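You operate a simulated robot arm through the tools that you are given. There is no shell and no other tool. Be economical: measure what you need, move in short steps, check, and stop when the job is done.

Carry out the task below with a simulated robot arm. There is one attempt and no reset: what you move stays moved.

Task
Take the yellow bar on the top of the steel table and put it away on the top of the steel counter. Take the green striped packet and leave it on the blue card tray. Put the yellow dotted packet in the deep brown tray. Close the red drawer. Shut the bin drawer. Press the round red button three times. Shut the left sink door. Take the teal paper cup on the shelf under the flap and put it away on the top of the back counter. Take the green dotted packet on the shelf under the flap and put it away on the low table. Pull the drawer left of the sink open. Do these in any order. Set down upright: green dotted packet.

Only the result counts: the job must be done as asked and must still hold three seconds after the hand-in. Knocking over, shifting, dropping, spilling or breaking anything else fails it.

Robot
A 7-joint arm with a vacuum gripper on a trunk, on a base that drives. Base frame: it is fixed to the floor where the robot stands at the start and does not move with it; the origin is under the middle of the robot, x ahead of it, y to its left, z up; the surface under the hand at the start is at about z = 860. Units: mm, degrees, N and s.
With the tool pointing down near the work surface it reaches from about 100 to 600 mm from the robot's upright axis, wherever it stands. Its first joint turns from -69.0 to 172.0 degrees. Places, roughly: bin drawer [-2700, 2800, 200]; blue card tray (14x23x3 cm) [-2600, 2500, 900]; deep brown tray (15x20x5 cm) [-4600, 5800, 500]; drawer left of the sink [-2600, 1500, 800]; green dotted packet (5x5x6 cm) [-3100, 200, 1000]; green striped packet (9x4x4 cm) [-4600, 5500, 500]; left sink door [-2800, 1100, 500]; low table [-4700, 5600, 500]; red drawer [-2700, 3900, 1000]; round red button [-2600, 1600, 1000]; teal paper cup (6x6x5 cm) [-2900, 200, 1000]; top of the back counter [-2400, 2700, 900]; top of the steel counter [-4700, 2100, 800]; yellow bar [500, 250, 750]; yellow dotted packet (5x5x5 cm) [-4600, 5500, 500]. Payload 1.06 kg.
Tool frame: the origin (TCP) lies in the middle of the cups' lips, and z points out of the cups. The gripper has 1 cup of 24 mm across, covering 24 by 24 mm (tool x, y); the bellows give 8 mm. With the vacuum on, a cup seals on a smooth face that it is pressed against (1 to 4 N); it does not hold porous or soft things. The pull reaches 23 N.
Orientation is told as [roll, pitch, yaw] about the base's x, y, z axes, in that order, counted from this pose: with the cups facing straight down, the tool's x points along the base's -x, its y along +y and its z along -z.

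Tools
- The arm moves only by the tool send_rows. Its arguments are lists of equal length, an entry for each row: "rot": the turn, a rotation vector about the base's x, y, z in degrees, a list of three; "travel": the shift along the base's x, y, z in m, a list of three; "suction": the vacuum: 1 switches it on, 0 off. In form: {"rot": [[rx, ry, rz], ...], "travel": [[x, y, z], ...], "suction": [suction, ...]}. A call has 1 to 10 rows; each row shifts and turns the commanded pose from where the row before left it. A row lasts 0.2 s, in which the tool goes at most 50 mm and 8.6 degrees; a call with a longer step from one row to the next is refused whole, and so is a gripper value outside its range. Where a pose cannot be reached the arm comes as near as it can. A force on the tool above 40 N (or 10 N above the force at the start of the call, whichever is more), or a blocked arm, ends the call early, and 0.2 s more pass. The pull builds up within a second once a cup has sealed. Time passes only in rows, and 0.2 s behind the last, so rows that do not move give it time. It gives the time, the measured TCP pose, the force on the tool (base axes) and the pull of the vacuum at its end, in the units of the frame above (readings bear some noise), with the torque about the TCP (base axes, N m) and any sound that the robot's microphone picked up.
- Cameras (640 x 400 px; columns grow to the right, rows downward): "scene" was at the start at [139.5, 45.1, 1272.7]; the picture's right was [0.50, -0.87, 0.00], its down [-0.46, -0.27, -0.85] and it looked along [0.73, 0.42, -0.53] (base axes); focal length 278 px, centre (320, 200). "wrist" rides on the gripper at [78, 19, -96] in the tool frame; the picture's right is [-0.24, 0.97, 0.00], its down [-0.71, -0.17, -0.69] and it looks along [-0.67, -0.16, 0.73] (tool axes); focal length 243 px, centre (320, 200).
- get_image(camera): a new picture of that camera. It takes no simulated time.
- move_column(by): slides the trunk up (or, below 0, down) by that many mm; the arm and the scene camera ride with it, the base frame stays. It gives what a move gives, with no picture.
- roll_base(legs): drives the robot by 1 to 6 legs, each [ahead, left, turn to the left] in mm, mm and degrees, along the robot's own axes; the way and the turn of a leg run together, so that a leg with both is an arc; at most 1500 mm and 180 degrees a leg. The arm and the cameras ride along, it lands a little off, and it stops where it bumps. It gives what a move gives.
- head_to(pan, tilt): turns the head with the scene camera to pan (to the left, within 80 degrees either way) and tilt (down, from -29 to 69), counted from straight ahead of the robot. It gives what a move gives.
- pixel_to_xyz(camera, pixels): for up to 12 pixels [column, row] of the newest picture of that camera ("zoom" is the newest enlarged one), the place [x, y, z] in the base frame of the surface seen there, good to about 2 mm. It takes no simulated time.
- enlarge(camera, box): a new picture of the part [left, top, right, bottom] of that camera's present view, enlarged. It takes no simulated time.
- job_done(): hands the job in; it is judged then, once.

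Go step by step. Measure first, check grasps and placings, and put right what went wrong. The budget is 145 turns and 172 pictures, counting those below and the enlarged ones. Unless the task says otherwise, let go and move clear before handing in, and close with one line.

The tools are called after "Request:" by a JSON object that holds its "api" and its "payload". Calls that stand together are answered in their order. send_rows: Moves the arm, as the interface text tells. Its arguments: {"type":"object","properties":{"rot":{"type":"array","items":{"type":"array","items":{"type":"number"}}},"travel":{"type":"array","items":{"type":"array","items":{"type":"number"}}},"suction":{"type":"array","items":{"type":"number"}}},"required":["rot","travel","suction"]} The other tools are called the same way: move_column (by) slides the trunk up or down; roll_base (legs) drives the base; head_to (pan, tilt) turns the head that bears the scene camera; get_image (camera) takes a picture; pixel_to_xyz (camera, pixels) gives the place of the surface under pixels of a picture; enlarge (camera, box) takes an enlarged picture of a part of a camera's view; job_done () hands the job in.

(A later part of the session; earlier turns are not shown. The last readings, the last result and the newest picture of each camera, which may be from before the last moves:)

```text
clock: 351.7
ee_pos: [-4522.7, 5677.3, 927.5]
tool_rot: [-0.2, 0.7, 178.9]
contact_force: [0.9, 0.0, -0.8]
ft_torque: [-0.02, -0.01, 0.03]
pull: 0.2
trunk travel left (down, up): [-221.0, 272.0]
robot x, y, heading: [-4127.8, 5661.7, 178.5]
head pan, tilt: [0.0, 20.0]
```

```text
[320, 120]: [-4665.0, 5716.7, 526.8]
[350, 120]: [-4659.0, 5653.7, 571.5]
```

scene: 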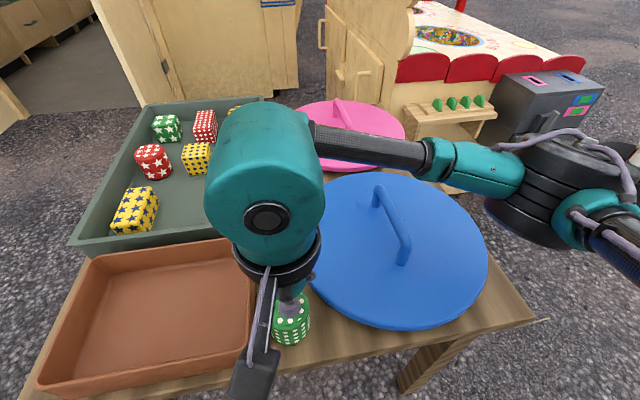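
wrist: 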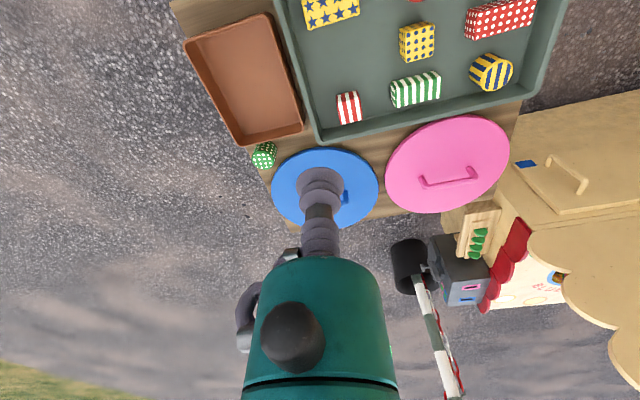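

Request:
{"api": "enlarge", "payload": {"camera": "wrist", "box": [370, 10, 470, 120]}}

Request:
{"api": "pixel_to_xyz", "payload": {"camera": "wrist", "pixels": [[416, 36], [404, 28], [430, 25], [405, 48], [431, 46], [417, 58], [415, 84], [395, 88], [436, 80], [416, 78], [245, 80], [245, 60]]}}

```text
3.64 times, centred on (420, 65) of wrist
```

zoom: 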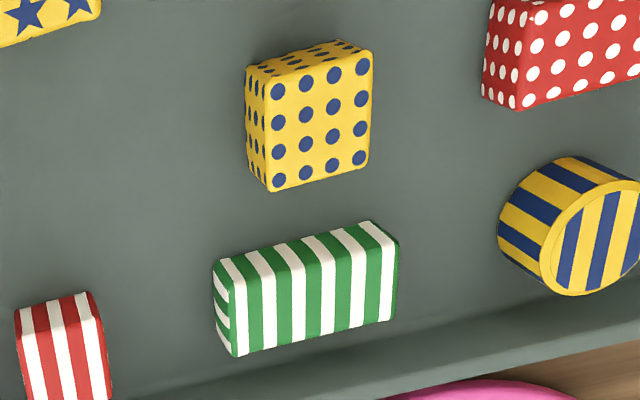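

```text
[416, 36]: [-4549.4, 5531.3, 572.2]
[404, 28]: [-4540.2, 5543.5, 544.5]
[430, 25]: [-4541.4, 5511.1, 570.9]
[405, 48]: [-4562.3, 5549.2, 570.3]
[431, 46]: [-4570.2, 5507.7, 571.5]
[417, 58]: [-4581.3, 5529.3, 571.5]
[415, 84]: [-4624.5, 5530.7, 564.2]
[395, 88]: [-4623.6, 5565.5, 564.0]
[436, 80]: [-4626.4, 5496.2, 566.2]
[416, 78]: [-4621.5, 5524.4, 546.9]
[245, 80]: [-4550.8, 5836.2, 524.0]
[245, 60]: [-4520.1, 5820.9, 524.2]
```

Request:
{"api": "send_rows", "payload": {"rot": [[0, 0, 0], [0, 0, 0], [0, 0, 0], [0, 0, 0], [0, 0, 0], [0, 0, 0], [0, 0, 0]], "travel": [[-0.009, -0.037, -0.03], [-0.009, -0.037, -0.03], [-0.009, -0.037, -0.03], [-0.008, -0.038, -0.03], [0, 0, -0.045], [0, 0, -0.025], [0, 0, 0]], "suction": [0, 0, 0, 0, 0, 0, 0]}}

Request:
{"api": "move_column", "payload": {"by": -120}}

Request:
{"api": "get_image", "payload": {"camera": "wrist"}}

Request:
{"api": "get_image", "payload": {"camera": "scene"}}

```text
clock: 353.3
ee_pos: [-4556.1, 5532.1, 737.4]
tool_rot: [-0.2, 0.6, 178.9]
contact_force: [-0.1, 0.5, 0.0]
ft_torque: [-0.01, -0.02, -0.01]
pull: 0.1
trunk travel left (down, up): [-221.0, 272.0]
robot x, y, heading: [-4133.4, 5667.7, 179.0]
head pan, tilt: [0.0, 20.0]
```

```text
clock: 354.8
ee_pos: [-4557.3, 5528.8, 617.7]
tool_rot: [-0.2, 0.6, 178.8]
contact_force: [0.1, 0.6, 1.4]
ft_torque: [0.01, 0.0, 0.0]
pull: 0.1
trunk travel left (down, up): [-101.0, 392.0]
robot x, y, heading: [-4132.6, 5660.9, 178.9]
head pan, tilt: [0.0, 20.0]
```

```text
76 pictures are left
```

wrist: 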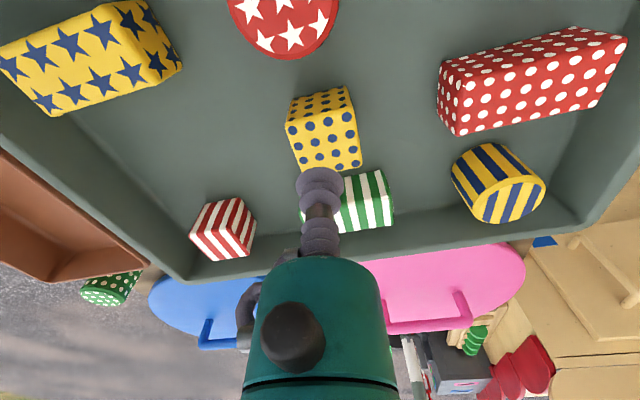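

```text
75 pictures are left
```

scene: 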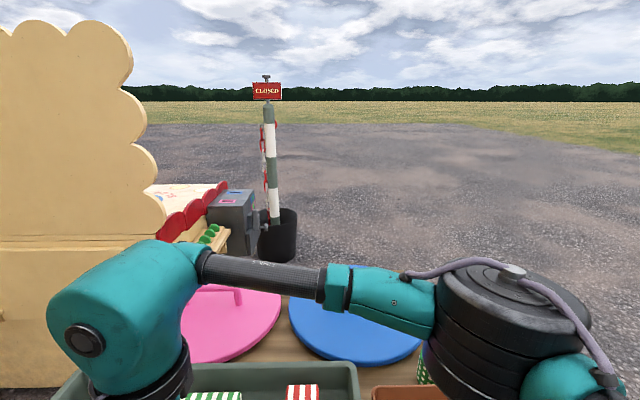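

Request:
{"api": "pixel_to_xyz", "payload": {"camera": "wrist", "pixels": [[325, 140], [293, 125], [352, 112], [300, 163], [358, 158], [320, 100]]}}

```text
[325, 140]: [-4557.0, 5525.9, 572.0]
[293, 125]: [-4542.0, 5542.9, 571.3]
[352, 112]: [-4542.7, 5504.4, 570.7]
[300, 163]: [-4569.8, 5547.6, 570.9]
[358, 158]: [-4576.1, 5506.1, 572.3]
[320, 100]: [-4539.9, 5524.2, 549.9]
```

Request:
{"api": "send_rows", "payload": {"rot": [[0, 0, 0], [0, 0, 0], [0, 0, 0], [0, 0, 0], [0, 0, 0], [0, 0, 0], [0, 0, 0], [0, 0, 0]], "travel": [[-0.002, -0.003, -0.03], [0, 0, -0.012], [0, 0, -0.004], [0, 0, -0.003], [0, 0, 0], [0, 0, 0], [0, 0, 0], [0, 0, 0]], "suction": [0, 1, 1, 1, 1, 1, 1, 1]}}

```text
clock: 356.6
ee_pos: [-4560.9, 5526.1, 568.3]
tool_rot: [-0.1, 0.6, 179.0]
contact_force: [2.1, 1.5, 9.9]
ft_torque: [-0.03, 0.08, -0.02]
pull: 22.8
trunk travel left (down, up): [-101.0, 392.0]
robot x, y, heading: [-4130.4, 5667.2, 179.2]
head pan, tilt: [0.0, 20.0]
```

Request:
{"api": "send_rows", "payload": {"rot": [[0, 0, 0], [0, 0, 0], [0, 0, 0], [0, 0, 0], [0, 0, 0], [0, 0, 0], [0, 0, 0], [0, 0, 0], [0, 0, 0], [0, 0, 0]], "travel": [[0, 0, 0.015], [0, 0, 0.045], [0, 0, 0.045], [0, 0.02, 0.015], [0, 0.04, 0], [0, 0.045, 0], [0, 0.045, 0], [0, 0.045, 0], [0, 0.045, 0], [0, 0.035, 0]], "suction": [1, 1, 1, 1, 1, 1, 1, 1, 1, 1]}}

Request:
{"api": "send_rows", "payload": {"rot": [[0, 0, 0], [0, 0, 0]], "travel": [[0, 0.027, 0], [0, 0, 0]], "suction": [1, 1]}}

Request:
{"api": "get_image", "payload": {"camera": "wrist"}}

```text
clock: 358.8
ee_pos: [-4562.3, 5803.5, 685.7]
tool_rot: [-0.2, 0.6, 178.8]
contact_force: [-0.4, 0.1, -0.9]
ft_torque: [0.01, 0.0, -0.02]
pull: 22.6
trunk travel left (down, up): [-101.0, 392.0]
robot x, y, heading: [-4131.5, 5662.8, 179.0]
head pan, tilt: [0.0, 20.0]
```

```text
clock: 359.4
ee_pos: [-4561.4, 5831.7, 687.4]
tool_rot: [-0.3, 0.6, 179.0]
contact_force: [0.2, 0.3, -0.1]
ft_torque: [0.02, -0.03, 0.02]
pull: 22.8
trunk travel left (down, up): [-101.0, 392.0]
robot x, y, heading: [-4128.9, 5666.1, 178.5]
head pan, tilt: [0.0, 20.0]
```

```text
74 pictures are left
```

wrist: 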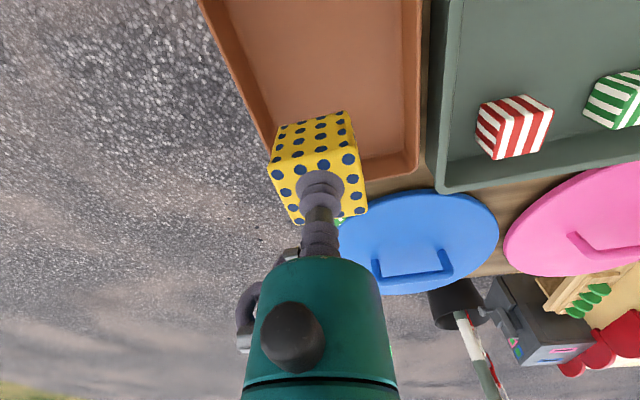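

Request:
{"api": "head_to", "payload": {"pan": 0, "tilt": 45}}

Request:
{"api": "send_rows", "payload": {"rot": [[0, 0, 0], [0, 0, 0]], "travel": [[0, 0, -0.04], [0, 0, -0.03]], "suction": [1, 1]}}

Request:
{"api": "get_image", "payload": {"camera": "scene"}}

```text
clock: 360.3
ee_pos: [-4559.5, 5829.4, 687.1]
tool_rot: [-0.2, 0.6, 178.9]
contact_force: [0.6, 0.1, -0.3]
ft_torque: [0.01, 0.04, 0.02]
pull: 23.1
trunk travel left (down, up): [-101.0, 392.0]
robot x, y, heading: [-4132.4, 5667.6, 178.6]
head pan, tilt: [0.0, 45.0]
```

```text
clock: 360.9
ee_pos: [-4562.3, 5828.9, 616.7]
tool_rot: [-0.1, 0.6, 178.8]
contact_force: [0.4, -0.8, -0.1]
ft_torque: [-0.01, -0.01, 0.0]
pull: 22.4
trunk travel left (down, up): [-101.0, 392.0]
robot x, y, heading: [-4130.0, 5662.5, 178.8]
head pan, tilt: [0.0, 45.0]
```

```text
73 pictures are left
```

scene: 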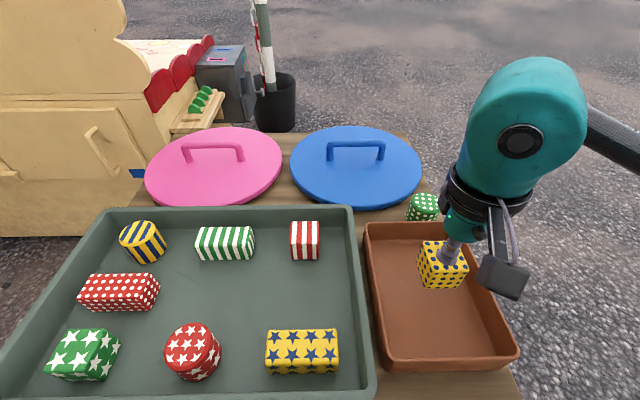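

The packet hangs inside the brown tray's outline. I lower and release.

Request:
{"api": "send_rows", "payload": {"rot": [[0, 0, 0], [0, 0, 0], [0, 0, 0], [0, 0, 0], [0, 0, 0]], "travel": [[0, 0, -0.03], [0, 0, -0.012], [0, 0, -0.005], [0, 0, 0], [0, 0, 0]], "suction": [1, 1, 1, 0, 0]}}

Request:
{"api": "send_rows", "payload": {"rot": [[0, 0, 0], [0, 0, 0], [0, 0, 0], [0, 0, 0], [0, 0, 0], [0, 0, 0], [0, 0, 0], [0, 0, 0], [0, 0, 0], [0, 0, 0]], "travel": [[0, 0, 0.015], [0, 0, 0.04], [0, -0.01, 0.04], [0, -0.04, 0.0], [-0.01, -0.045, 0], [-0.01, -0.045, 0], [-0.01, -0.045, 0], [-0.015, -0.045, 0], [-0.02, -0.045, 0], [0, -0.026, 0]], "suction": [0, 0, 0, 0, 0, 0, 0, 0, 0, 0]}}

Request:
{"api": "get_image", "payload": {"camera": "scene"}}

Request:
{"api": "get_image", "payload": {"camera": "wrist"}}

```text
clock: 362.1
ee_pos: [-4560.9, 5829.7, 570.9]
tool_rot: [-0.1, 0.7, 178.9]
contact_force: [-0.6, 0.2, -0.1]
ft_torque: [0.0, -0.01, -0.01]
pull: 0.1
trunk travel left (down, up): [-101.0, 392.0]
robot x, y, heading: [-4131.5, 5667.1, 178.5]
head pan, tilt: [0.0, 45.0]
```

```text
clock: 364.3
ee_pos: [-4624.4, 5524.8, 666.4]
tool_rot: [-0.2, 0.6, 178.9]
contact_force: [0.5, -0.2, 0.0]
ft_torque: [-0.02, -0.01, -0.02]
pull: 0.0
trunk travel left (down, up): [-101.0, 392.0]
robot x, y, heading: [-4129.3, 5665.0, 178.7]
head pan, tilt: [0.0, 45.0]
```

```text
72 pictures are left
```

scene: 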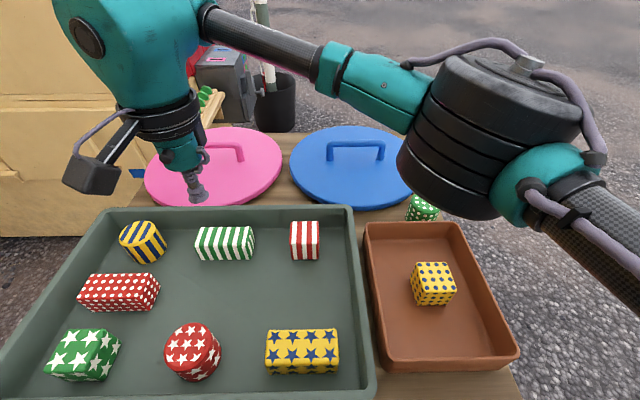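

```text
71 pictures are left
```

wrist: 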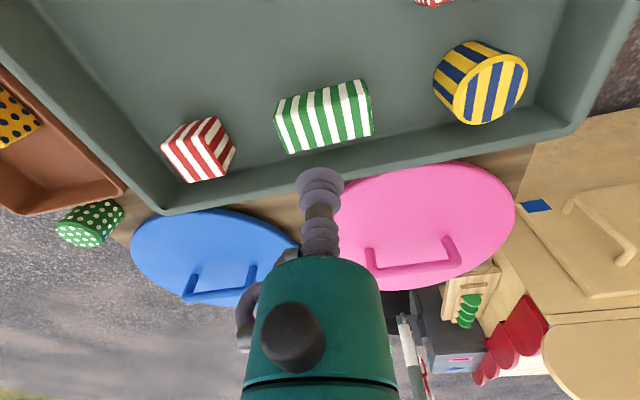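

Yellow dotted packet is in the brown tray. I measure the green striped packet's top precisely.

Request:
{"api": "pixel_to_xyz", "payload": {"camera": "wrist", "pixels": [[325, 115], [285, 120], [365, 100], [290, 145], [368, 130], [340, 88], [280, 105]]}}

Request:
{"api": "pixel_to_xyz", "payload": {"camera": "scene", "pixels": [[225, 235], [225, 228], [200, 232], [250, 232], [225, 245], [195, 195]]}}

```text
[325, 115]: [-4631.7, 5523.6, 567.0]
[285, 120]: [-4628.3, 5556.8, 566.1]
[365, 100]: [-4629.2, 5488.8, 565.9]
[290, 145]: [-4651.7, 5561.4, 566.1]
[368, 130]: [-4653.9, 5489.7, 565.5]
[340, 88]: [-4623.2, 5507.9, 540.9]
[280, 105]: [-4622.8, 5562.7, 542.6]
```

```text
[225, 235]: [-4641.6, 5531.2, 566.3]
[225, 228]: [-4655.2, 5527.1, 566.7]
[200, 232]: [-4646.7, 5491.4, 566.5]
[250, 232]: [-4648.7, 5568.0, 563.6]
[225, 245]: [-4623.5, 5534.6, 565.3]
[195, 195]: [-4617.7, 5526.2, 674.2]
```

Request:
{"api": "send_rows", "payload": {"rot": [[0, 0, 0], [0, 0, 0], [0, 0, 0], [0, 0, 0], [0, 0, 0], [0, 0, 0], [0, 0, 0], [0, 0, 0], [0, 0, 0]], "travel": [[-0.017, 0.002, -0.03], [0, 0, -0.04], [0, 0, -0.02], [0, 0, -0.008], [0, 0, -0.004], [0, 0, -0.001], [0, 0, 0], [0, 0, 0], [0, 0, 0]], "suction": [0, 0, 1, 1, 1, 1, 1, 1, 1]}}

```text
clock: 366.3
ee_pos: [-4640.9, 5529.1, 563.4]
tool_rot: [-0.2, 0.7, 179.0]
contact_force: [-1.5, 2.1, 13.0]
ft_torque: [-0.05, 0.04, -0.07]
pull: 23.0
trunk travel left (down, up): [-101.0, 392.0]
robot x, y, heading: [-4133.8, 5663.2, 178.7]
head pan, tilt: [0.0, 45.0]
```

Sealed. I lift, raise the column and tuck.

Request:
{"api": "send_rows", "payload": {"rot": [[0, 0, 0], [0, 0, 0], [0, 0, 0], [0, 0, 0], [0, 0, 0], [0, 0, 0], [0, 0, 0], [0, 0, 0], [0, 0, 0], [0, 0, 0]], "travel": [[0, 0, 0.015], [0, 0, 0.045], [0, 0, 0.045], [0.0, 0, 0.045], [0.02, 0.01, 0.04], [0.03, 0.02, 0.03], [0.03, 0.02, 0.02], [0.03, 0.02, 0], [0.03, 0.02, 0], [0.03, 0.02, 0]], "suction": [1, 1, 1, 1, 1, 1, 1, 1, 1, 1]}}

Request:
{"api": "head_to", "payload": {"pan": 0, "tilt": 15}}

Request:
{"api": "move_column", "payload": {"by": 320}}

Request:
{"api": "get_image", "payload": {"camera": "wrist"}}

```text
clock: 368.5
ee_pos: [-4475.5, 5635.1, 802.8]
tool_rot: [-0.2, 0.8, 178.0]
contact_force: [-29.7, -8.7, -10.4]
ft_torque: [1.17, -2.5, -1.15]
pull: 22.5
trunk travel left (down, up): [-101.0, 392.0]
robot x, y, heading: [-4131.9, 5665.2, 179.1]
head pan, tilt: [0.0, 45.0]
```

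```text
clock: 369.5
ee_pos: [-4472.1, 5633.8, 803.4]
tool_rot: [-0.2, 0.6, 179.2]
contact_force: [-8.4, 2.5, -4.0]
ft_torque: [-0.28, -0.68, 0.15]
pull: 23.0
trunk travel left (down, up): [-101.0, 392.0]
robot x, y, heading: [-4132.4, 5667.6, 178.8]
head pan, tilt: [0.0, 15.0]
```

```text
clock: 372.6
ee_pos: [-4471.8, 5638.3, 1123.4]
tool_rot: [-0.3, 0.7, 178.9]
contact_force: [-0.5, 0.3, -0.5]
ft_torque: [0.01, -0.01, -0.02]
pull: 22.9
trunk travel left (down, up): [-421.0, 72.0]
robot x, y, heading: [-4130.8, 5668.3, 178.9]
head pan, tilt: [0.0, 15.0]
```

```text
70 pictures are left
```

wrist: 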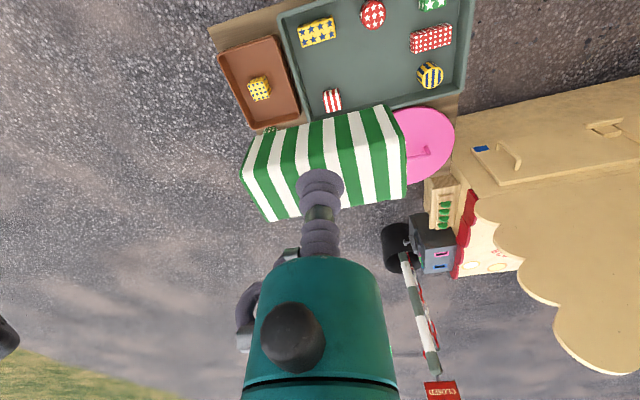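

Request:
{"api": "roll_base", "payload": {"legs": [[-490, 0, 1], [0, 0, 90], [1500, 0, 0], [400, 0, 0]]}}

```text
clock: 388.2
ee_pos: [-3689.4, 3458.1, 1121.9]
tool_rot: [-0.2, 0.6, -91.9]
contact_force: [-0.2, 1.0, 0.0]
ft_torque: [-0.01, 0.02, -0.01]
pull: 23.3
trunk travel left (down, up): [-421.0, 72.0]
robot x, y, heading: [-3710.1, 3799.3, -92.2]
head pan, tilt: [0.0, 15.0]
```

Request:
{"api": "roll_base", "payload": {"legs": [[0, 50, 2], [1330, 0, 0], [0, 0, 90]]}}

Request:
{"api": "head_to", "payload": {"pan": 20, "tilt": 22}}

Request:
{"api": "get_image", "payload": {"camera": "scene"}}

Request:
{"api": "get_image", "payload": {"camera": "wrist"}}

```text
clock: 399.3
ee_pos: [-3312.5, 2518.0, 1121.7]
tool_rot: [-0.2, 0.6, -0.3]
contact_force: [0.6, 0.1, 0.6]
ft_torque: [-0.03, 0.04, 0.02]
pull: 22.9
trunk travel left (down, up): [-421.0, 72.0]
robot x, y, heading: [-3655.9, 2483.8, -0.1]
head pan, tilt: [0.0, 15.0]
```

```text
clock: 400.1
ee_pos: [-3313.1, 2516.7, 1123.8]
tool_rot: [-0.2, 0.6, -0.2]
contact_force: [0.3, 0.6, -1.6]
ft_torque: [0.0, -0.01, 0.0]
pull: 22.9
trunk travel left (down, up): [-421.0, 72.0]
robot x, y, heading: [-3653.0, 2482.8, -0.3]
head pan, tilt: [20.0, 22.0]
```

```text
69 pictures are left
```

scene: 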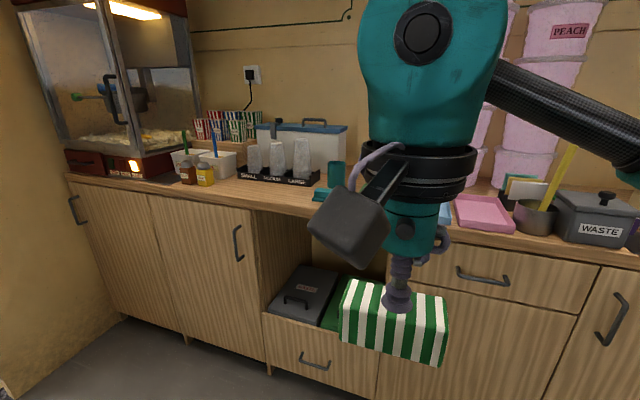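

```text
68 pictures are left
```

wrist: 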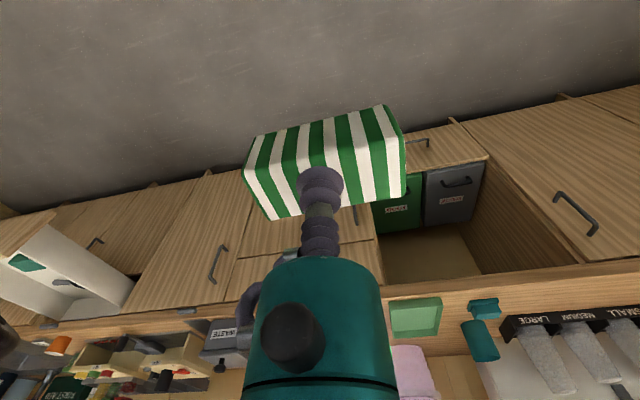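

Request:
{"api": "roll_base", "payload": {"legs": [[490, -40, 0]]}}

Request:
{"api": "send_rows", "payload": {"rot": [[0, 0, 0], [0, 0, 0], [0, 0, 0], [0, 0, 0]], "travel": [[0.03, 0.04, 0], [0.03, 0.04, 0], [0.03, 0.04, 0], [0.03, 0.03, 0]], "suction": [1, 1, 1, 1]}}

Request:
{"api": "head_to", "payload": {"pan": 0, "tilt": 40}}

Request:
{"api": "get_image", "payload": {"camera": "scene"}}

```text
clock: 403.0
ee_pos: [-2830.3, 2476.3, 1122.5]
tool_rot: [-0.2, 0.6, -0.3]
contact_force: [0.5, -0.1, -1.1]
ft_torque: [0.0, 0.03, -0.01]
pull: 22.7
trunk travel left (down, up): [-421.0, 72.0]
robot x, y, heading: [-3167.4, 2442.3, -0.2]
head pan, tilt: [20.0, 22.0]
```

```text
clock: 404.0
ee_pos: [-2720.8, 2617.1, 1117.9]
tool_rot: [-0.1, 0.5, -0.1]
contact_force: [0.1, 0.1, -0.7]
ft_torque: [0.04, 0.01, -0.01]
pull: 23.0
out of reach, approached as far as the arm can: row 4
trunk travel left (down, up): [-421.0, 72.0]
robot x, y, heading: [-3171.6, 2440.1, -0.2]
head pan, tilt: [20.0, 22.0]
```

```text
clock: 404.8
ee_pos: [-2720.7, 2616.2, 1117.0]
tool_rot: [-0.2, 0.6, -0.2]
contact_force: [-0.6, -0.5, 0.0]
ft_torque: [-0.02, 0.01, 0.01]
pull: 23.0
trunk travel left (down, up): [-421.0, 72.0]
robot x, y, heading: [-3168.9, 2440.3, -0.4]
head pan, tilt: [0.0, 40.0]
```

```text
67 pictures are left
```

scene: 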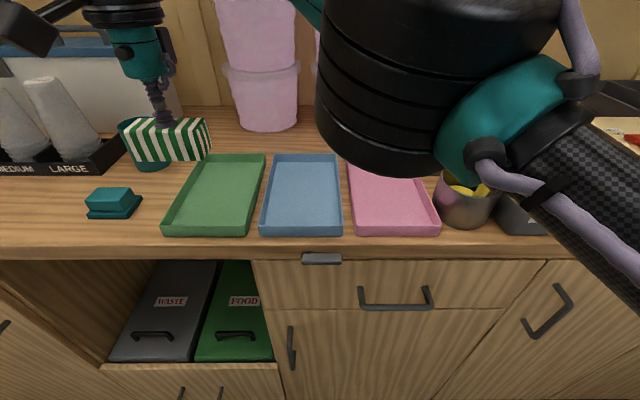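

Request:
{"api": "pixel_to_xyz", "payload": {"camera": "scene", "pixels": [[302, 195], [275, 165], [330, 165], [268, 230], [337, 228], [302, 215], [302, 158], [285, 130], [250, 125], [130, 165], [110, 200], [600, 210]]}}

```text
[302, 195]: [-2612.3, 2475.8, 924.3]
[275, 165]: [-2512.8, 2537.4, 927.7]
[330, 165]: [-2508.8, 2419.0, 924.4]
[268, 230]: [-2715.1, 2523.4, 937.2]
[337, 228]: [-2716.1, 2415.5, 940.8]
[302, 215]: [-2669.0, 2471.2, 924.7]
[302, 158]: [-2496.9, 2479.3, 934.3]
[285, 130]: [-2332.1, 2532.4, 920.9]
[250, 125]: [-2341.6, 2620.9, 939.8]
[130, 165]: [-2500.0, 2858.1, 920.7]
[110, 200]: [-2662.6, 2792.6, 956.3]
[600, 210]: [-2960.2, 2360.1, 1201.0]
```

Request:
{"api": "send_rows", "payload": {"rot": [[0, 0, 0], [0, 0, 0], [0, 0, 0], [0, 0, 0], [0, 0, 0], [0, 0, 0]], "travel": [[0.01, -0.028, -0.02], [0.02, -0.028, -0.02], [0.023, -0.028, -0.02], [0.024, -0.028, -0.02], [0.024, -0.028, -0.02], [0, 0, 0]], "suction": [1, 1, 1, 1, 1, 1]}}

Request:
{"api": "get_image", "payload": {"camera": "scene"}}

Request:
{"api": "get_image", "payload": {"camera": "wrist"}}

```text
clock: 406.2
ee_pos: [-2616.9, 2472.4, 1017.7]
tool_rot: [-0.2, 0.7, -0.2]
contact_force: [0.1, 0.0, -0.9]
ft_torque: [0.0, -0.04, 0.02]
pull: 22.6
trunk travel left (down, up): [-421.0, 72.0]
robot x, y, heading: [-3170.3, 2443.8, -0.2]
head pan, tilt: [0.0, 40.0]
```

```text
66 pictures are left
```

scene: 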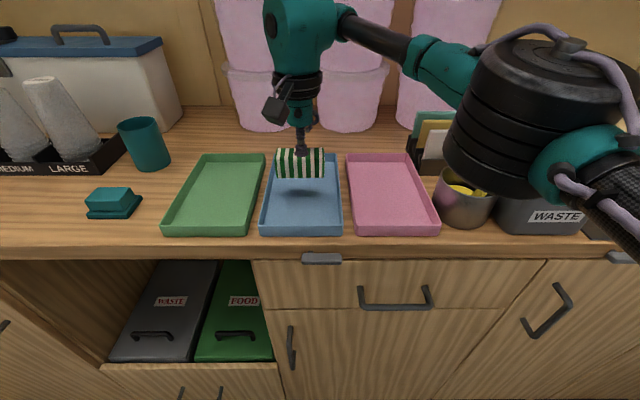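

```text
65 pictures are left
```

wrist: 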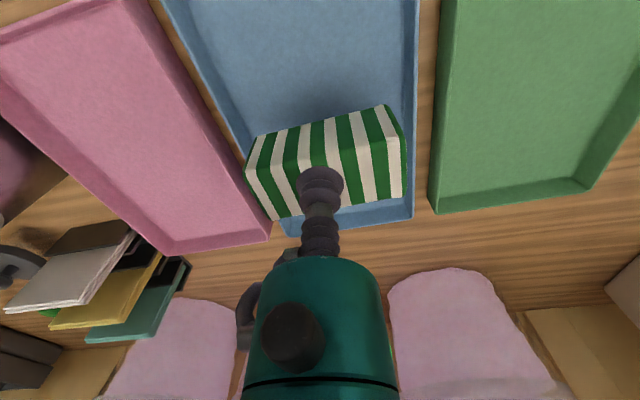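

The tray is only ~15 mm wider than the packet is long, so I turn the packet 90° to lie along the tray.

Request:
{"api": "send_rows", "payload": {"rot": [[0, 0, -8.5], [0, 0, -8.5], [0, 0, -8.5], [0, 0, -8.5], [0, 0, -8.5], [0, 0, -8.5], [0, 0, -8.5], [0, 0, -8.5], [0, 0, -8.5], [0, 0, -8.5]], "travel": [[0, 0, 0], [0, 0, 0], [0, 0, 0], [0, 0, 0], [0, 0, 0], [0, 0, 0], [0, 0, 0], [0, 0, 0], [0, 0, 0], [0, 0, 0]], "suction": [1, 1, 1, 1, 1, 1, 1, 1, 1, 1]}}

Request:
{"api": "get_image", "payload": {"camera": "scene"}}

```text
clock: 408.4
ee_pos: [-2618.5, 2470.5, 1017.9]
tool_rot: [-0.1, 0.5, -85.4]
contact_force: [-0.2, 0.9, -0.7]
ft_torque: [0.01, 0.01, -0.03]
pull: 23.1
trunk travel left (down, up): [-421.0, 72.0]
robot x, y, heading: [-3173.5, 2444.1, -0.4]
head pan, tilt: [0.0, 40.0]
```

```text
64 pictures are left
```

scene: 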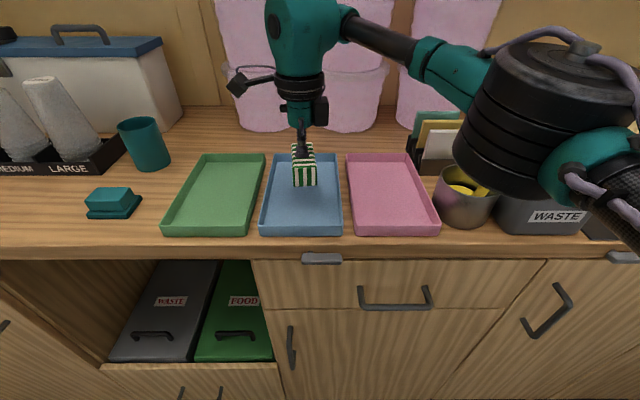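

Request:
{"api": "send_rows", "payload": {"rot": [[0, 0, 0], [0, 0, 0], [0, 0, 0], [0, 0, 0], [0, 0, 0], [0, 0, 0]], "travel": [[0, 0.003, -0.03], [0, 0, -0.018], [0, 0, -0.006], [0, 0, -0.002], [0, 0, 0], [0, 0, 0]], "suction": [1, 1, 1, 1, 0, 0]}}

Request:
{"api": "send_rows", "payload": {"rot": [[0, 0, 0], [0, 0, 0], [0, 0, 0], [0, 0, 8.5], [0, 0, 8.5], [0, 0, 8.5], [0, 0, 8.5], [0, 0, 8.5]], "travel": [[0, 0, 0.012], [0, 0, 0.04], [0, 0, 0.045], [0, 0, 0.03], [-0.01, 0, 0.02], [-0.02, 0, 0], [-0.03, 0, 0], [-0.03, 0, 0]], "suction": [0, 0, 0, 0, 0, 0, 0, 0]}}

Request:
{"api": "get_image", "payload": {"camera": "scene"}}

```text
clock: 409.8
ee_pos: [-2618.4, 2474.5, 962.0]
tool_rot: [-0.3, 0.6, -85.2]
contact_force: [-0.4, 0.0, 1.6]
ft_torque: [0.0, 0.0, -0.08]
pull: 0.0
trunk travel left (down, up): [-421.0, 72.0]
robot x, y, heading: [-3169.5, 2445.3, -0.4]
head pan, tilt: [0.0, 40.0]
```

```text
clock: 411.6
ee_pos: [-2708.6, 2472.8, 1108.5]
tool_rot: [-0.1, 0.6, -42.5]
contact_force: [-0.4, 0.0, 0.5]
ft_torque: [0.01, -0.01, 0.0]
pull: 0.1
trunk travel left (down, up): [-421.0, 72.0]
robot x, y, heading: [-3171.0, 2446.5, -0.3]
head pan, tilt: [0.0, 40.0]
```

```text
63 pictures are left
```

scene: 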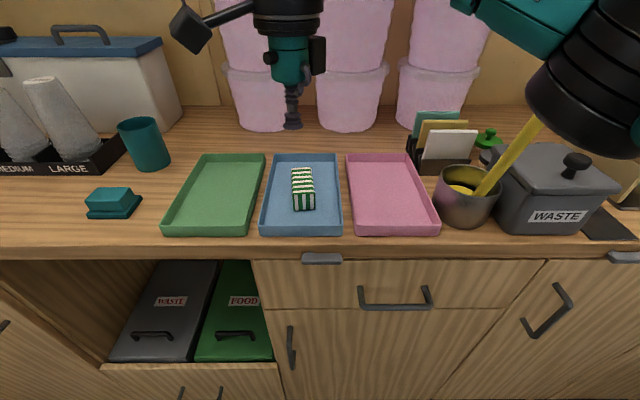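

Striped packet lies in the blue tray. Next the cup; first I measure possible free spots for it on the back counter.

Request:
{"api": "pixel_to_xyz", "payload": {"camera": "scene", "pixels": [[155, 195], [60, 205], [200, 140], [180, 150], [30, 200], [215, 155], [185, 195], [140, 205], [170, 165], [85, 205], [60, 180], [230, 145]]}}

```text
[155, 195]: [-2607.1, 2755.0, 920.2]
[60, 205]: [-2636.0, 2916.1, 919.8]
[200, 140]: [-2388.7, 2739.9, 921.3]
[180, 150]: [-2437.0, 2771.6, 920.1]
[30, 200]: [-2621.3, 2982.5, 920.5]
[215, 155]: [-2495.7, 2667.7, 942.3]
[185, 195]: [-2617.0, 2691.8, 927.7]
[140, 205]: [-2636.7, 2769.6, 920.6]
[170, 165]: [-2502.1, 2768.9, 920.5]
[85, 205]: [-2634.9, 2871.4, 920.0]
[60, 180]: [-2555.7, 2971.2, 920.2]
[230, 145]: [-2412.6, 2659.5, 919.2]
```

Request:
{"api": "enlarge", "payload": {"camera": "scene", "box": [250, 0, 340, 140]}}

Request:
{"api": "pixel_to_xyz", "payload": {"camera": "zoom", "pixels": [[300, 360], [300, 345], [300, 320], [300, 290], [300, 265], [300, 250], [300, 230], [300, 210], [260, 230], [340, 230], [340, 180]]}}

```text
2.86 times, centred on (295, 70) of scene
```

zoom: 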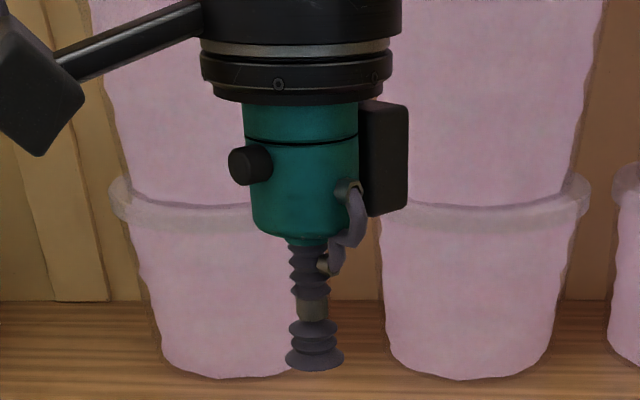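

```text
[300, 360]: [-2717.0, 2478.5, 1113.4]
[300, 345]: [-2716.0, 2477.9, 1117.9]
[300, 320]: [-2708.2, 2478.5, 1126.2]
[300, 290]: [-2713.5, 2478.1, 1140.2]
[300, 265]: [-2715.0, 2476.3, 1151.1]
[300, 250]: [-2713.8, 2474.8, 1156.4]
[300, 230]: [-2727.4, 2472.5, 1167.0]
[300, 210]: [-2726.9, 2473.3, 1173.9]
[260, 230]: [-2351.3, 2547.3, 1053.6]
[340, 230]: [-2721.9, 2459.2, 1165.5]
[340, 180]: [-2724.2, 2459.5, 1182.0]
```

The gripper's neck is 53 mm long and 45 mm wide, so it can enter the cup and suck on its inner floor. I straighten the tool and drive to the flap shelf.

Request:
{"api": "head_to", "payload": {"pan": 0, "tilt": 15}}

Request:
{"api": "send_rows", "payload": {"rot": [[0, 0, 8.5], [0, 0, 8.5], [0, 0, 8.5], [0, 0, 8.5], [0, 0, 8.3]], "travel": [[-0.025, 0, 0.01], [-0.025, 0, 0.01], [-0.025, 0, 0.005], [-0.025, 0, 0], [-0.02, 0, 0]], "suction": [0, 0, 0, 0, 0]}}

Request:
{"api": "roll_base", "payload": {"legs": [[-470, 0, 0], [0, 0, -90], [1500, 0, 0], [50, 0, 0]]}}

```text
clock: 412.5
ee_pos: [-2707.5, 2473.2, 1109.9]
tool_rot: [-0.2, 0.5, -42.8]
contact_force: [0.2, 0.3, 0.0]
ft_torque: [-0.02, 0.01, -0.01]
pull: 0.0
trunk travel left (down, up): [-421.0, 72.0]
robot x, y, heading: [-3165.2, 2440.4, -0.1]
head pan, tilt: [0.0, 15.0]
```

```text
clock: 413.7
ee_pos: [-2830.8, 2473.3, 1134.1]
tool_rot: [-0.2, 0.6, -0.4]
contact_force: [-0.6, -0.6, -0.1]
ft_torque: [0.0, 0.0, 0.02]
pull: 0.0
trunk travel left (down, up): [-421.0, 72.0]
robot x, y, heading: [-3168.5, 2446.6, -0.4]
head pan, tilt: [0.0, 15.0]
```

```text
clock: 427.8
ee_pos: [-3552.2, 549.9, 1132.9]
tool_rot: [-0.2, 0.7, -89.4]
contact_force: [-0.1, -0.2, -0.2]
ft_torque: [0.02, 0.0, 0.0]
pull: 0.1
trunk travel left (down, up): [-421.0, 72.0]
robot x, y, heading: [-3590.0, 889.0, -89.1]
head pan, tilt: [0.0, 15.0]
```

Request:
{"api": "roll_base", "payload": {"legs": [[0, 590, -1], [155, 0, 0]]}}

Request:
{"api": "send_rows", "payload": {"rot": [[0, 0, 0], [0, 0, 0], [0, 0, 0], [0, 0, 0], [0, 0, 0]], "travel": [[0.01, -0.02, 0], [0.01, -0.03, 0], [0.01, -0.03, 0], [0.01, -0.02, 0], [0, 0, 0]], "suction": [0, 0, 0, 0, 0]}}

Request:
{"api": "get_image", "payload": {"camera": "wrist"}}

Request:
{"api": "head_to", "payload": {"pan": -10, "tilt": 30}}

Request:
{"api": "get_image", "payload": {"camera": "scene"}}

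```text
clock: 434.5
ee_pos: [-2952.8, 402.2, 1134.1]
tool_rot: [-0.1, 0.6, -89.7]
contact_force: [0.1, 0.1, 0.3]
ft_torque: [-0.02, -0.01, -0.01]
pull: 0.1
trunk travel left (down, up): [-421.0, 72.0]
robot x, y, heading: [-2984.1, 746.0, -89.7]
head pan, tilt: [0.0, 15.0]
```

```text
clock: 435.7
ee_pos: [-2912.4, 303.9, 1135.9]
tool_rot: [-0.3, 0.6, -89.7]
contact_force: [-0.2, -0.3, 0.1]
ft_torque: [0.0, 0.0, 0.0]
pull: 0.0
trunk travel left (down, up): [-421.0, 72.0]
robot x, y, heading: [-2983.5, 742.5, -89.6]
head pan, tilt: [0.0, 15.0]
```

```text
61 pictures are left
```

wrist: 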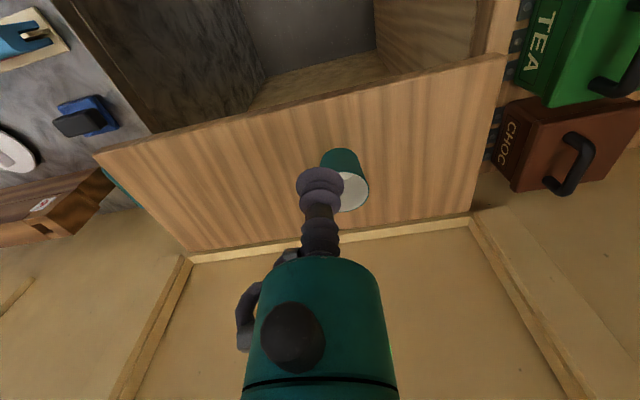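

```text
clock: 436.5
ee_pos: [-2911.8, 303.5, 1134.5]
tool_rot: [-0.2, 0.6, -89.8]
contact_force: [-0.2, 0.4, -0.6]
ft_torque: [-0.02, 0.03, -0.04]
pull: 0.1
trunk travel left (down, up): [-421.0, 72.0]
robot x, y, heading: [-2985.3, 745.9, -89.7]
head pan, tilt: [-10.0, 30.0]
```

```text
60 pictures are left
```

scene: 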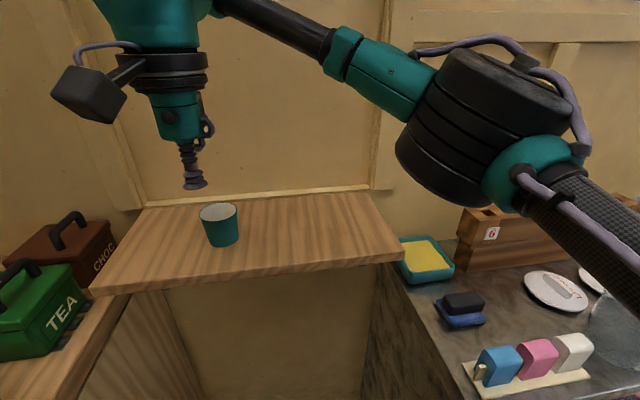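

Request:
{"api": "enlarge", "payload": {"camera": "scene", "box": [180, 180, 260, 260]}}

Request:
{"api": "pixel_to_xyz", "payload": {"camera": "zoom", "pixels": [[165, 235], [465, 200], [310, 185], [330, 285], [390, 270], [250, 280], [300, 230], [340, 400], [340, 500], [270, 500], [440, 490], [320, 265]]}}

```text
5.00 times, centred on (220, 220) of scene
```

zoom: 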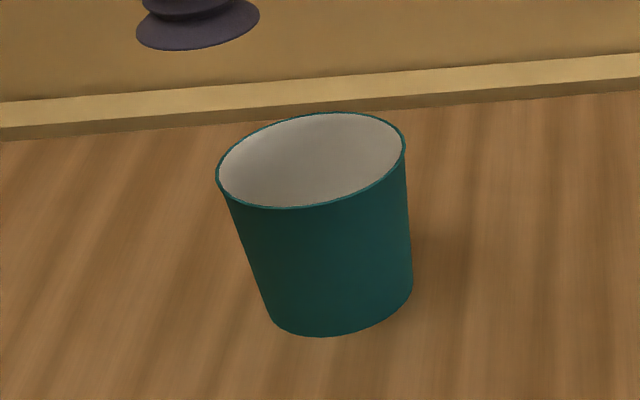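

```text
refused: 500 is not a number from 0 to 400
```

Request:
{"api": "pixel_to_xyz", "payload": {"camera": "zoom", "pixels": [[218, 175], [403, 145], [320, 113], [290, 207], [300, 195], [340, 190], [250, 190], [310, 150], [330, 270], [330, 335], [275, 325], [410, 285]]}}

```text
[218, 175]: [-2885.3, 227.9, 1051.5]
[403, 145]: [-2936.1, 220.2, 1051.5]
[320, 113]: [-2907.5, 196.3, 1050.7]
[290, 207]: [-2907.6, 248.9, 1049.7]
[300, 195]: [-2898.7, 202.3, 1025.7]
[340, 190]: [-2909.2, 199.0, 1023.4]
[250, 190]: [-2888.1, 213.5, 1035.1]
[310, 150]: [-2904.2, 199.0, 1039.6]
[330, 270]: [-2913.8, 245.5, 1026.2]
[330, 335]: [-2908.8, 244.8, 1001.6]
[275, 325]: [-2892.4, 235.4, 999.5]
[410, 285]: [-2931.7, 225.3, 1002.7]
```

Cup rim: centre (-2910.5,223), dia 53, z 1051. I go above it and down to just over the rim.

Request:
{"api": "send_rows", "payload": {"rot": [[0, 0, 0], [0, 0, 0], [0, 0, 0], [0, 0, 0], [0, 0, 0]], "travel": [[0.0015, -0.04, 0], [0, -0.041, 0], [0, 0, -0.04], [0, 0, -0.025], [0, 0, 0]], "suction": [0, 0, 0, 0, 0]}}

Request:
{"api": "enlarge", "payload": {"camera": "scene", "box": [160, 140, 280, 260]}}

Request:
{"api": "enlarge", "payload": {"camera": "wrist", "box": [240, 100, 400, 260]}}

```text
clock: 437.7
ee_pos: [-2912.5, 219.8, 1067.0]
tool_rot: [-0.2, 0.7, -89.7]
contact_force: [0.0, -0.5, -0.8]
ft_torque: [0.0, 0.0, -0.04]
pull: 0.1
trunk travel left (down, up): [-421.0, 72.0]
robot x, y, heading: [-2987.2, 744.0, -89.9]
head pan, tilt: [-10.0, 30.0]
```

```text
3.33 times, centred on (220, 200) of scene
```

zoom: 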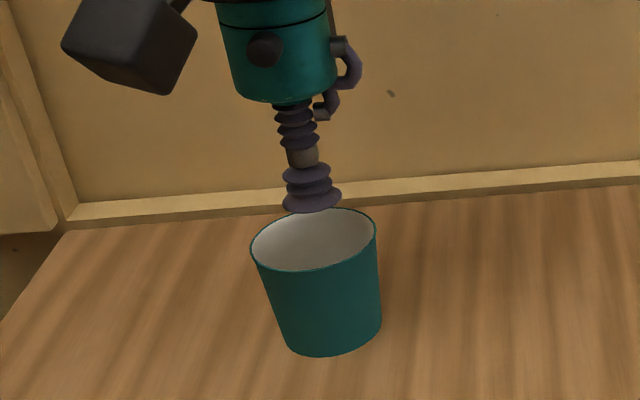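

```text
2.50 times, centred on (320, 180) of wrist
```

zoom: 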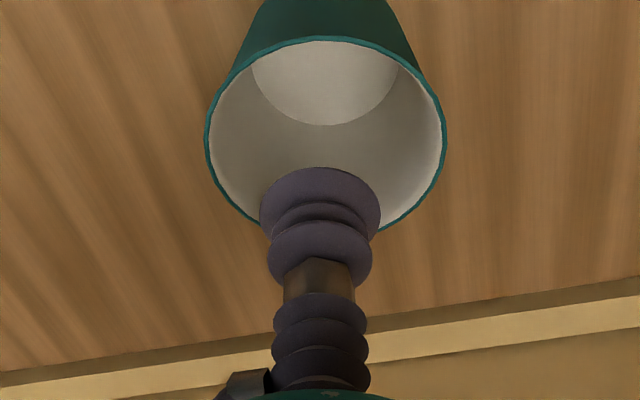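

Request:
{"api": "pixel_to_xyz", "payload": {"camera": "zoom", "pixels": [[320, 90], [320, 115], [280, 90], [370, 85], [320, 70], [207, 130], [446, 130]]}}

```text
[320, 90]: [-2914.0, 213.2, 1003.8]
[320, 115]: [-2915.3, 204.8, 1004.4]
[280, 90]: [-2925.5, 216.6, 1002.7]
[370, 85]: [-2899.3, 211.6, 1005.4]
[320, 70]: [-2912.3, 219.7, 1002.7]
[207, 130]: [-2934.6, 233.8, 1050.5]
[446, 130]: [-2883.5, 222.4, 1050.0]
```

Request:
{"api": "send_rows", "payload": {"rot": [[0, 0, 0], [0, 0, 0], [0, 0, 0], [0, 0, 0], [0, 0, 0], [0, 0, 0], [0, 0, 0], [0, 0, 0], [0, 0, 0], [0, 0, 0]], "travel": [[0.0015, 0.003, -0.005], [0, 0, -0.03], [0, 0, -0.018], [0, 0, -0.006], [0, 0, -0.003], [0, 0, -0.002], [0, 0, -0.001], [0, 0, 0], [0, 0, 0], [0, 0, 0]], "suction": [0, 0, 0, 1, 1, 1, 1, 1, 1, 1]}}

Request:
{"api": "enlarge", "payload": {"camera": "scene", "box": [160, 140, 280, 260]}}

```text
clock: 438.4
ee_pos: [-2907.8, 222.1, 1040.0]
tool_rot: [0.6, 0.0, -89.8]
contact_force: [-1.5, 0.9, 22.6]
ft_torque: [0.0, -0.07, 0.0]
pull: 0.0
trunk travel left (down, up): [-421.0, 72.0]
robot x, y, heading: [-2986.0, 746.8, -89.5]
head pan, tilt: [-10.0, 30.0]
stopped in row 3: the force on the tool passed its limit at 52 N (the readings are from after the stop); the commanded pose is now the measured one
```

```text
3.33 times, centred on (220, 200) of scene
```

zoom: 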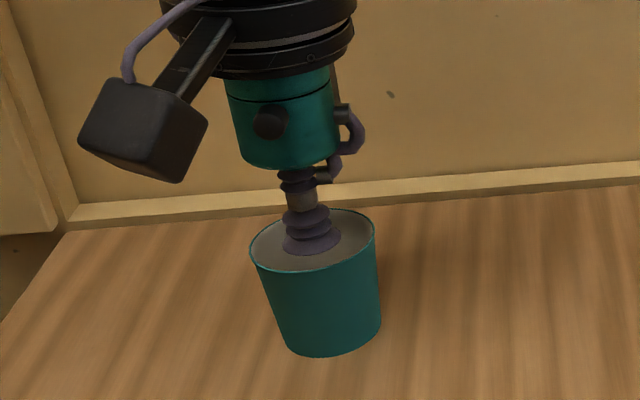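

The tip met resistance at z≈1048, inside the rim: the cup's contact shape seems filled. I back off a few mm and try the suction there with a gentle press.

Request:
{"api": "send_rows", "payload": {"rot": [[0, 0, 0], [0, 0, 0], [0, 0, 0], [0, 0, 0], [0, 0, 0], [0, 0, 0]], "travel": [[-0.001, 0, 0.008], [0, 0, 0], [0, 0, -0.002], [0, 0, 0], [0, 0, 0], [0, 0, 0]], "suction": [0, 1, 1, 1, 1, 1]}}

Request:
{"api": "enlarge", "payload": {"camera": "scene", "box": [160, 140, 280, 260]}}

```text
clock: 439.8
ee_pos: [-2910.0, 221.9, 1042.9]
tool_rot: [0.4, 0.3, -89.8]
contact_force: [0.4, -0.3, 7.9]
ft_torque: [-0.08, -0.06, -0.03]
pull: 22.8
trunk travel left (down, up): [-421.0, 72.0]
robot x, y, heading: [-2983.8, 741.9, -89.5]
head pan, tilt: [-10.0, 30.0]
```

```text
3.33 times, centred on (220, 200) of scene
```

zoom: 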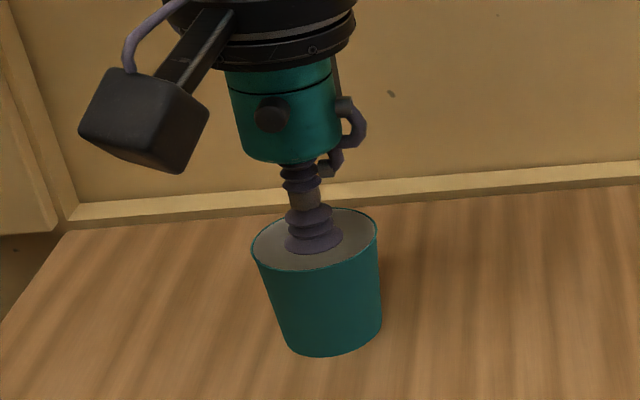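

Sealed (pull 22.8). I lift slowly and retract.

Request:
{"api": "send_rows", "payload": {"rot": [[0, 0, 0], [0, 0, 0], [0, 0, 0], [0, 0, 0], [0, 0, 0], [0, 0, 0], [0, 0, 0], [0, 0, 0], [0, 0, 0]], "travel": [[0, 0, 0.015], [0, 0, 0.03], [0, 0, 0.04], [-0.005, 0.02, 0.015], [-0.01, 0.03, 0], [-0.01, 0.03, 0], [-0.01, 0.035, 0], [0, 0.035, 0], [0, 0.02, 0]], "suction": [1, 1, 1, 1, 1, 1, 1, 1, 1]}}

Request:
{"api": "get_image", "payload": {"camera": "wrist"}}

```text
clock: 441.8
ee_pos: [-2946.1, 394.0, 1140.2]
tool_rot: [0.5, 0.2, -89.8]
contact_force: [1.0, -0.3, 0.3]
ft_torque: [0.03, 0.02, -0.02]
pull: 23.4
trunk travel left (down, up): [-421.0, 72.0]
robot x, y, heading: [-2983.2, 745.7, -89.5]
head pan, tilt: [-10.0, 30.0]
```

```text
54 pictures are left
```

wrist: 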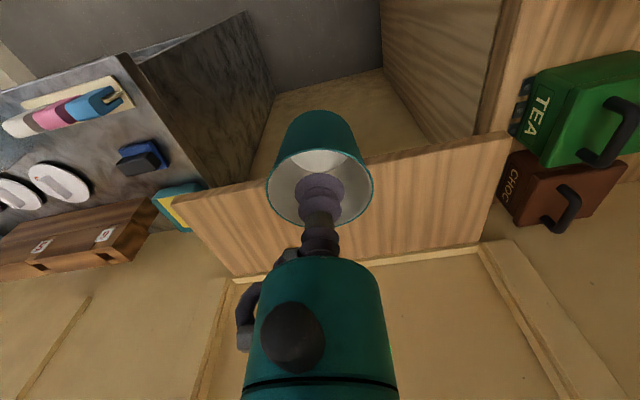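

Request:
{"api": "head_to", "payload": {"pan": 0, "tilt": 15}}

Request:
{"api": "roll_base", "payload": {"legs": [[-170, 0, 0], [0, -670, 0], [0, 0, 90], [0, 1500, 0], [0, 450, 0]]}}

Request:
{"api": "get_image", "payload": {"camera": "scene"}}

```text
clock: 442.6
ee_pos: [-2945.8, 392.7, 1139.9]
tool_rot: [0.3, 0.3, -89.7]
contact_force: [-0.6, -0.1, 0.8]
ft_torque: [0.03, 0.0, -0.02]
pull: 22.6
trunk travel left (down, up): [-421.0, 72.0]
robot x, y, heading: [-2984.4, 743.9, -89.5]
head pan, tilt: [0.0, 15.0]
```

```text
clock: 470.8
ee_pos: [-3415.7, 2925.2, 1140.2]
tool_rot: [0.4, 0.2, 4.3]
contact_force: [-0.1, 0.7, -0.2]
ft_torque: [0.01, 0.01, -0.04]
pull: 23.1
trunk travel left (down, up): [-421.0, 72.0]
robot x, y, heading: [-3762.4, 2856.6, 4.6]
head pan, tilt: [0.0, 15.0]
```

```text
53 pictures are left
```

scene: 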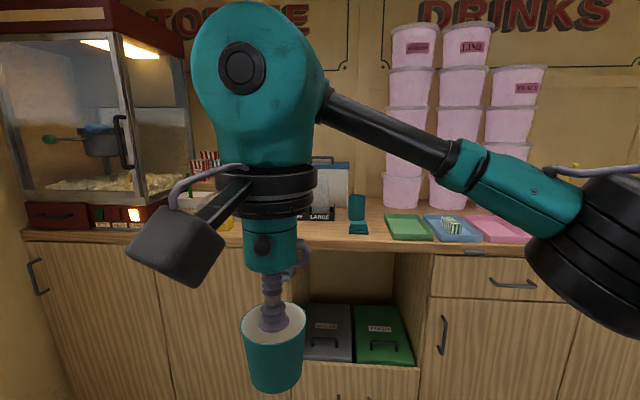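

Request:
{"api": "roll_base", "payload": {"legs": [[595, 10, -4.6]]}}

Request:
{"api": "send_rows", "payload": {"rot": [[0, 0, 0], [0, 0, 0], [0, 0, 0]], "travel": [[0.04, 0, -0.02], [0.045, 0, -0.02], [0, 0, 0]], "suction": [1, 1, 1]}}

Request:
{"api": "head_to", "payload": {"pan": 0, "tilt": 38}}

Request:
{"api": "get_image", "payload": {"camera": "scene"}}

```text
clock: 474.0
ee_pos: [-2839.3, 2924.3, 1140.4]
tool_rot: [0.4, 0.2, -0.6]
contact_force: [-0.8, 0.4, 0.8]
ft_torque: [0.0, -0.04, 0.04]
pull: 22.9
trunk travel left (down, up): [-421.0, 72.0]
robot x, y, heading: [-3189.6, 2889.4, -0.4]
head pan, tilt: [0.0, 15.0]
```

```text
clock: 474.8
ee_pos: [-2757.5, 2923.0, 1101.7]
tool_rot: [0.4, 0.1, -0.8]
contact_force: [0.4, 0.4, 0.0]
ft_torque: [-0.04, 0.01, -0.03]
pull: 23.0
trunk travel left (down, up): [-421.0, 72.0]
robot x, y, heading: [-3190.5, 2885.5, -0.6]
head pan, tilt: [0.0, 15.0]
```

```text
clock: 475.7
ee_pos: [-2756.4, 2924.0, 1102.9]
tool_rot: [0.4, 0.2, -0.6]
contact_force: [0.9, 0.0, -0.4]
ft_torque: [0.02, 0.05, 0.03]
pull: 22.9
trunk travel left (down, up): [-421.0, 72.0]
robot x, y, heading: [-3190.4, 2887.5, -0.3]
head pan, tilt: [0.0, 38.0]
```

```text
52 pictures are left
```

scene: 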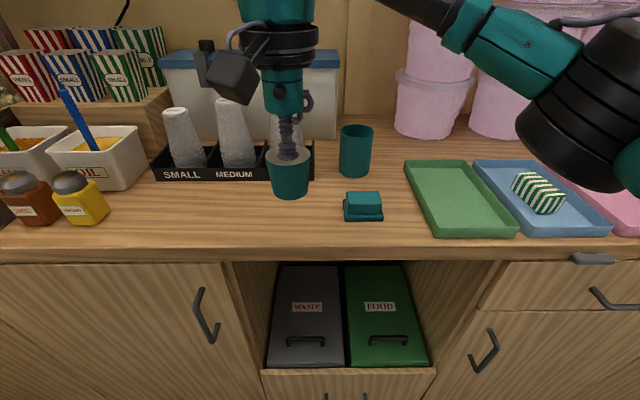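

Request:
{"api": "pixel_to_xyz", "payload": {"camera": "scene", "pixels": [[200, 210], [250, 215], [220, 184], [345, 215], [110, 220], [230, 240], [250, 200]]}}

```text
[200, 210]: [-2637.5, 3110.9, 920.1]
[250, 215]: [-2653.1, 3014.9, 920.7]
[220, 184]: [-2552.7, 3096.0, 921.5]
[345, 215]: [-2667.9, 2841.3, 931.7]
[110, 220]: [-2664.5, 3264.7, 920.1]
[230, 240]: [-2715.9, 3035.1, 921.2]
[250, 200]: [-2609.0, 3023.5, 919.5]
```

Request:
{"api": "send_rows", "payload": {"rot": [[0, 0, 0], [0, 0, 0], [0, 0, 0], [0, 0, 0], [0, 0, 0], [0, 0, 0]], "travel": [[0.033, 0.02, -0.02], [0.034, 0.02, -0.02], [0.034, 0.021, -0.02], [0, 0, -0.03], [0, 0, -0.02], [0, 0, 0]], "suction": [1, 1, 1, 1, 1, 1]}}

Request:
{"api": "get_image", "payload": {"camera": "scene"}}

```text
clock: 477.1
ee_pos: [-2654.4, 2985.1, 990.4]
tool_rot: [0.5, 0.2, -0.7]
contact_force: [-0.3, 0.4, 0.3]
ft_torque: [-0.02, 0.03, 0.03]
pull: 22.8
trunk travel left (down, up): [-421.0, 72.0]
robot x, y, heading: [-3193.6, 2888.9, -0.7]
head pan, tilt: [0.0, 38.0]
```

```text
51 pictures are left
```

scene: 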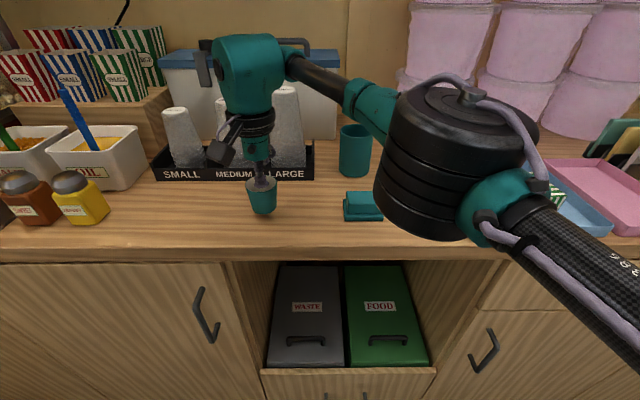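

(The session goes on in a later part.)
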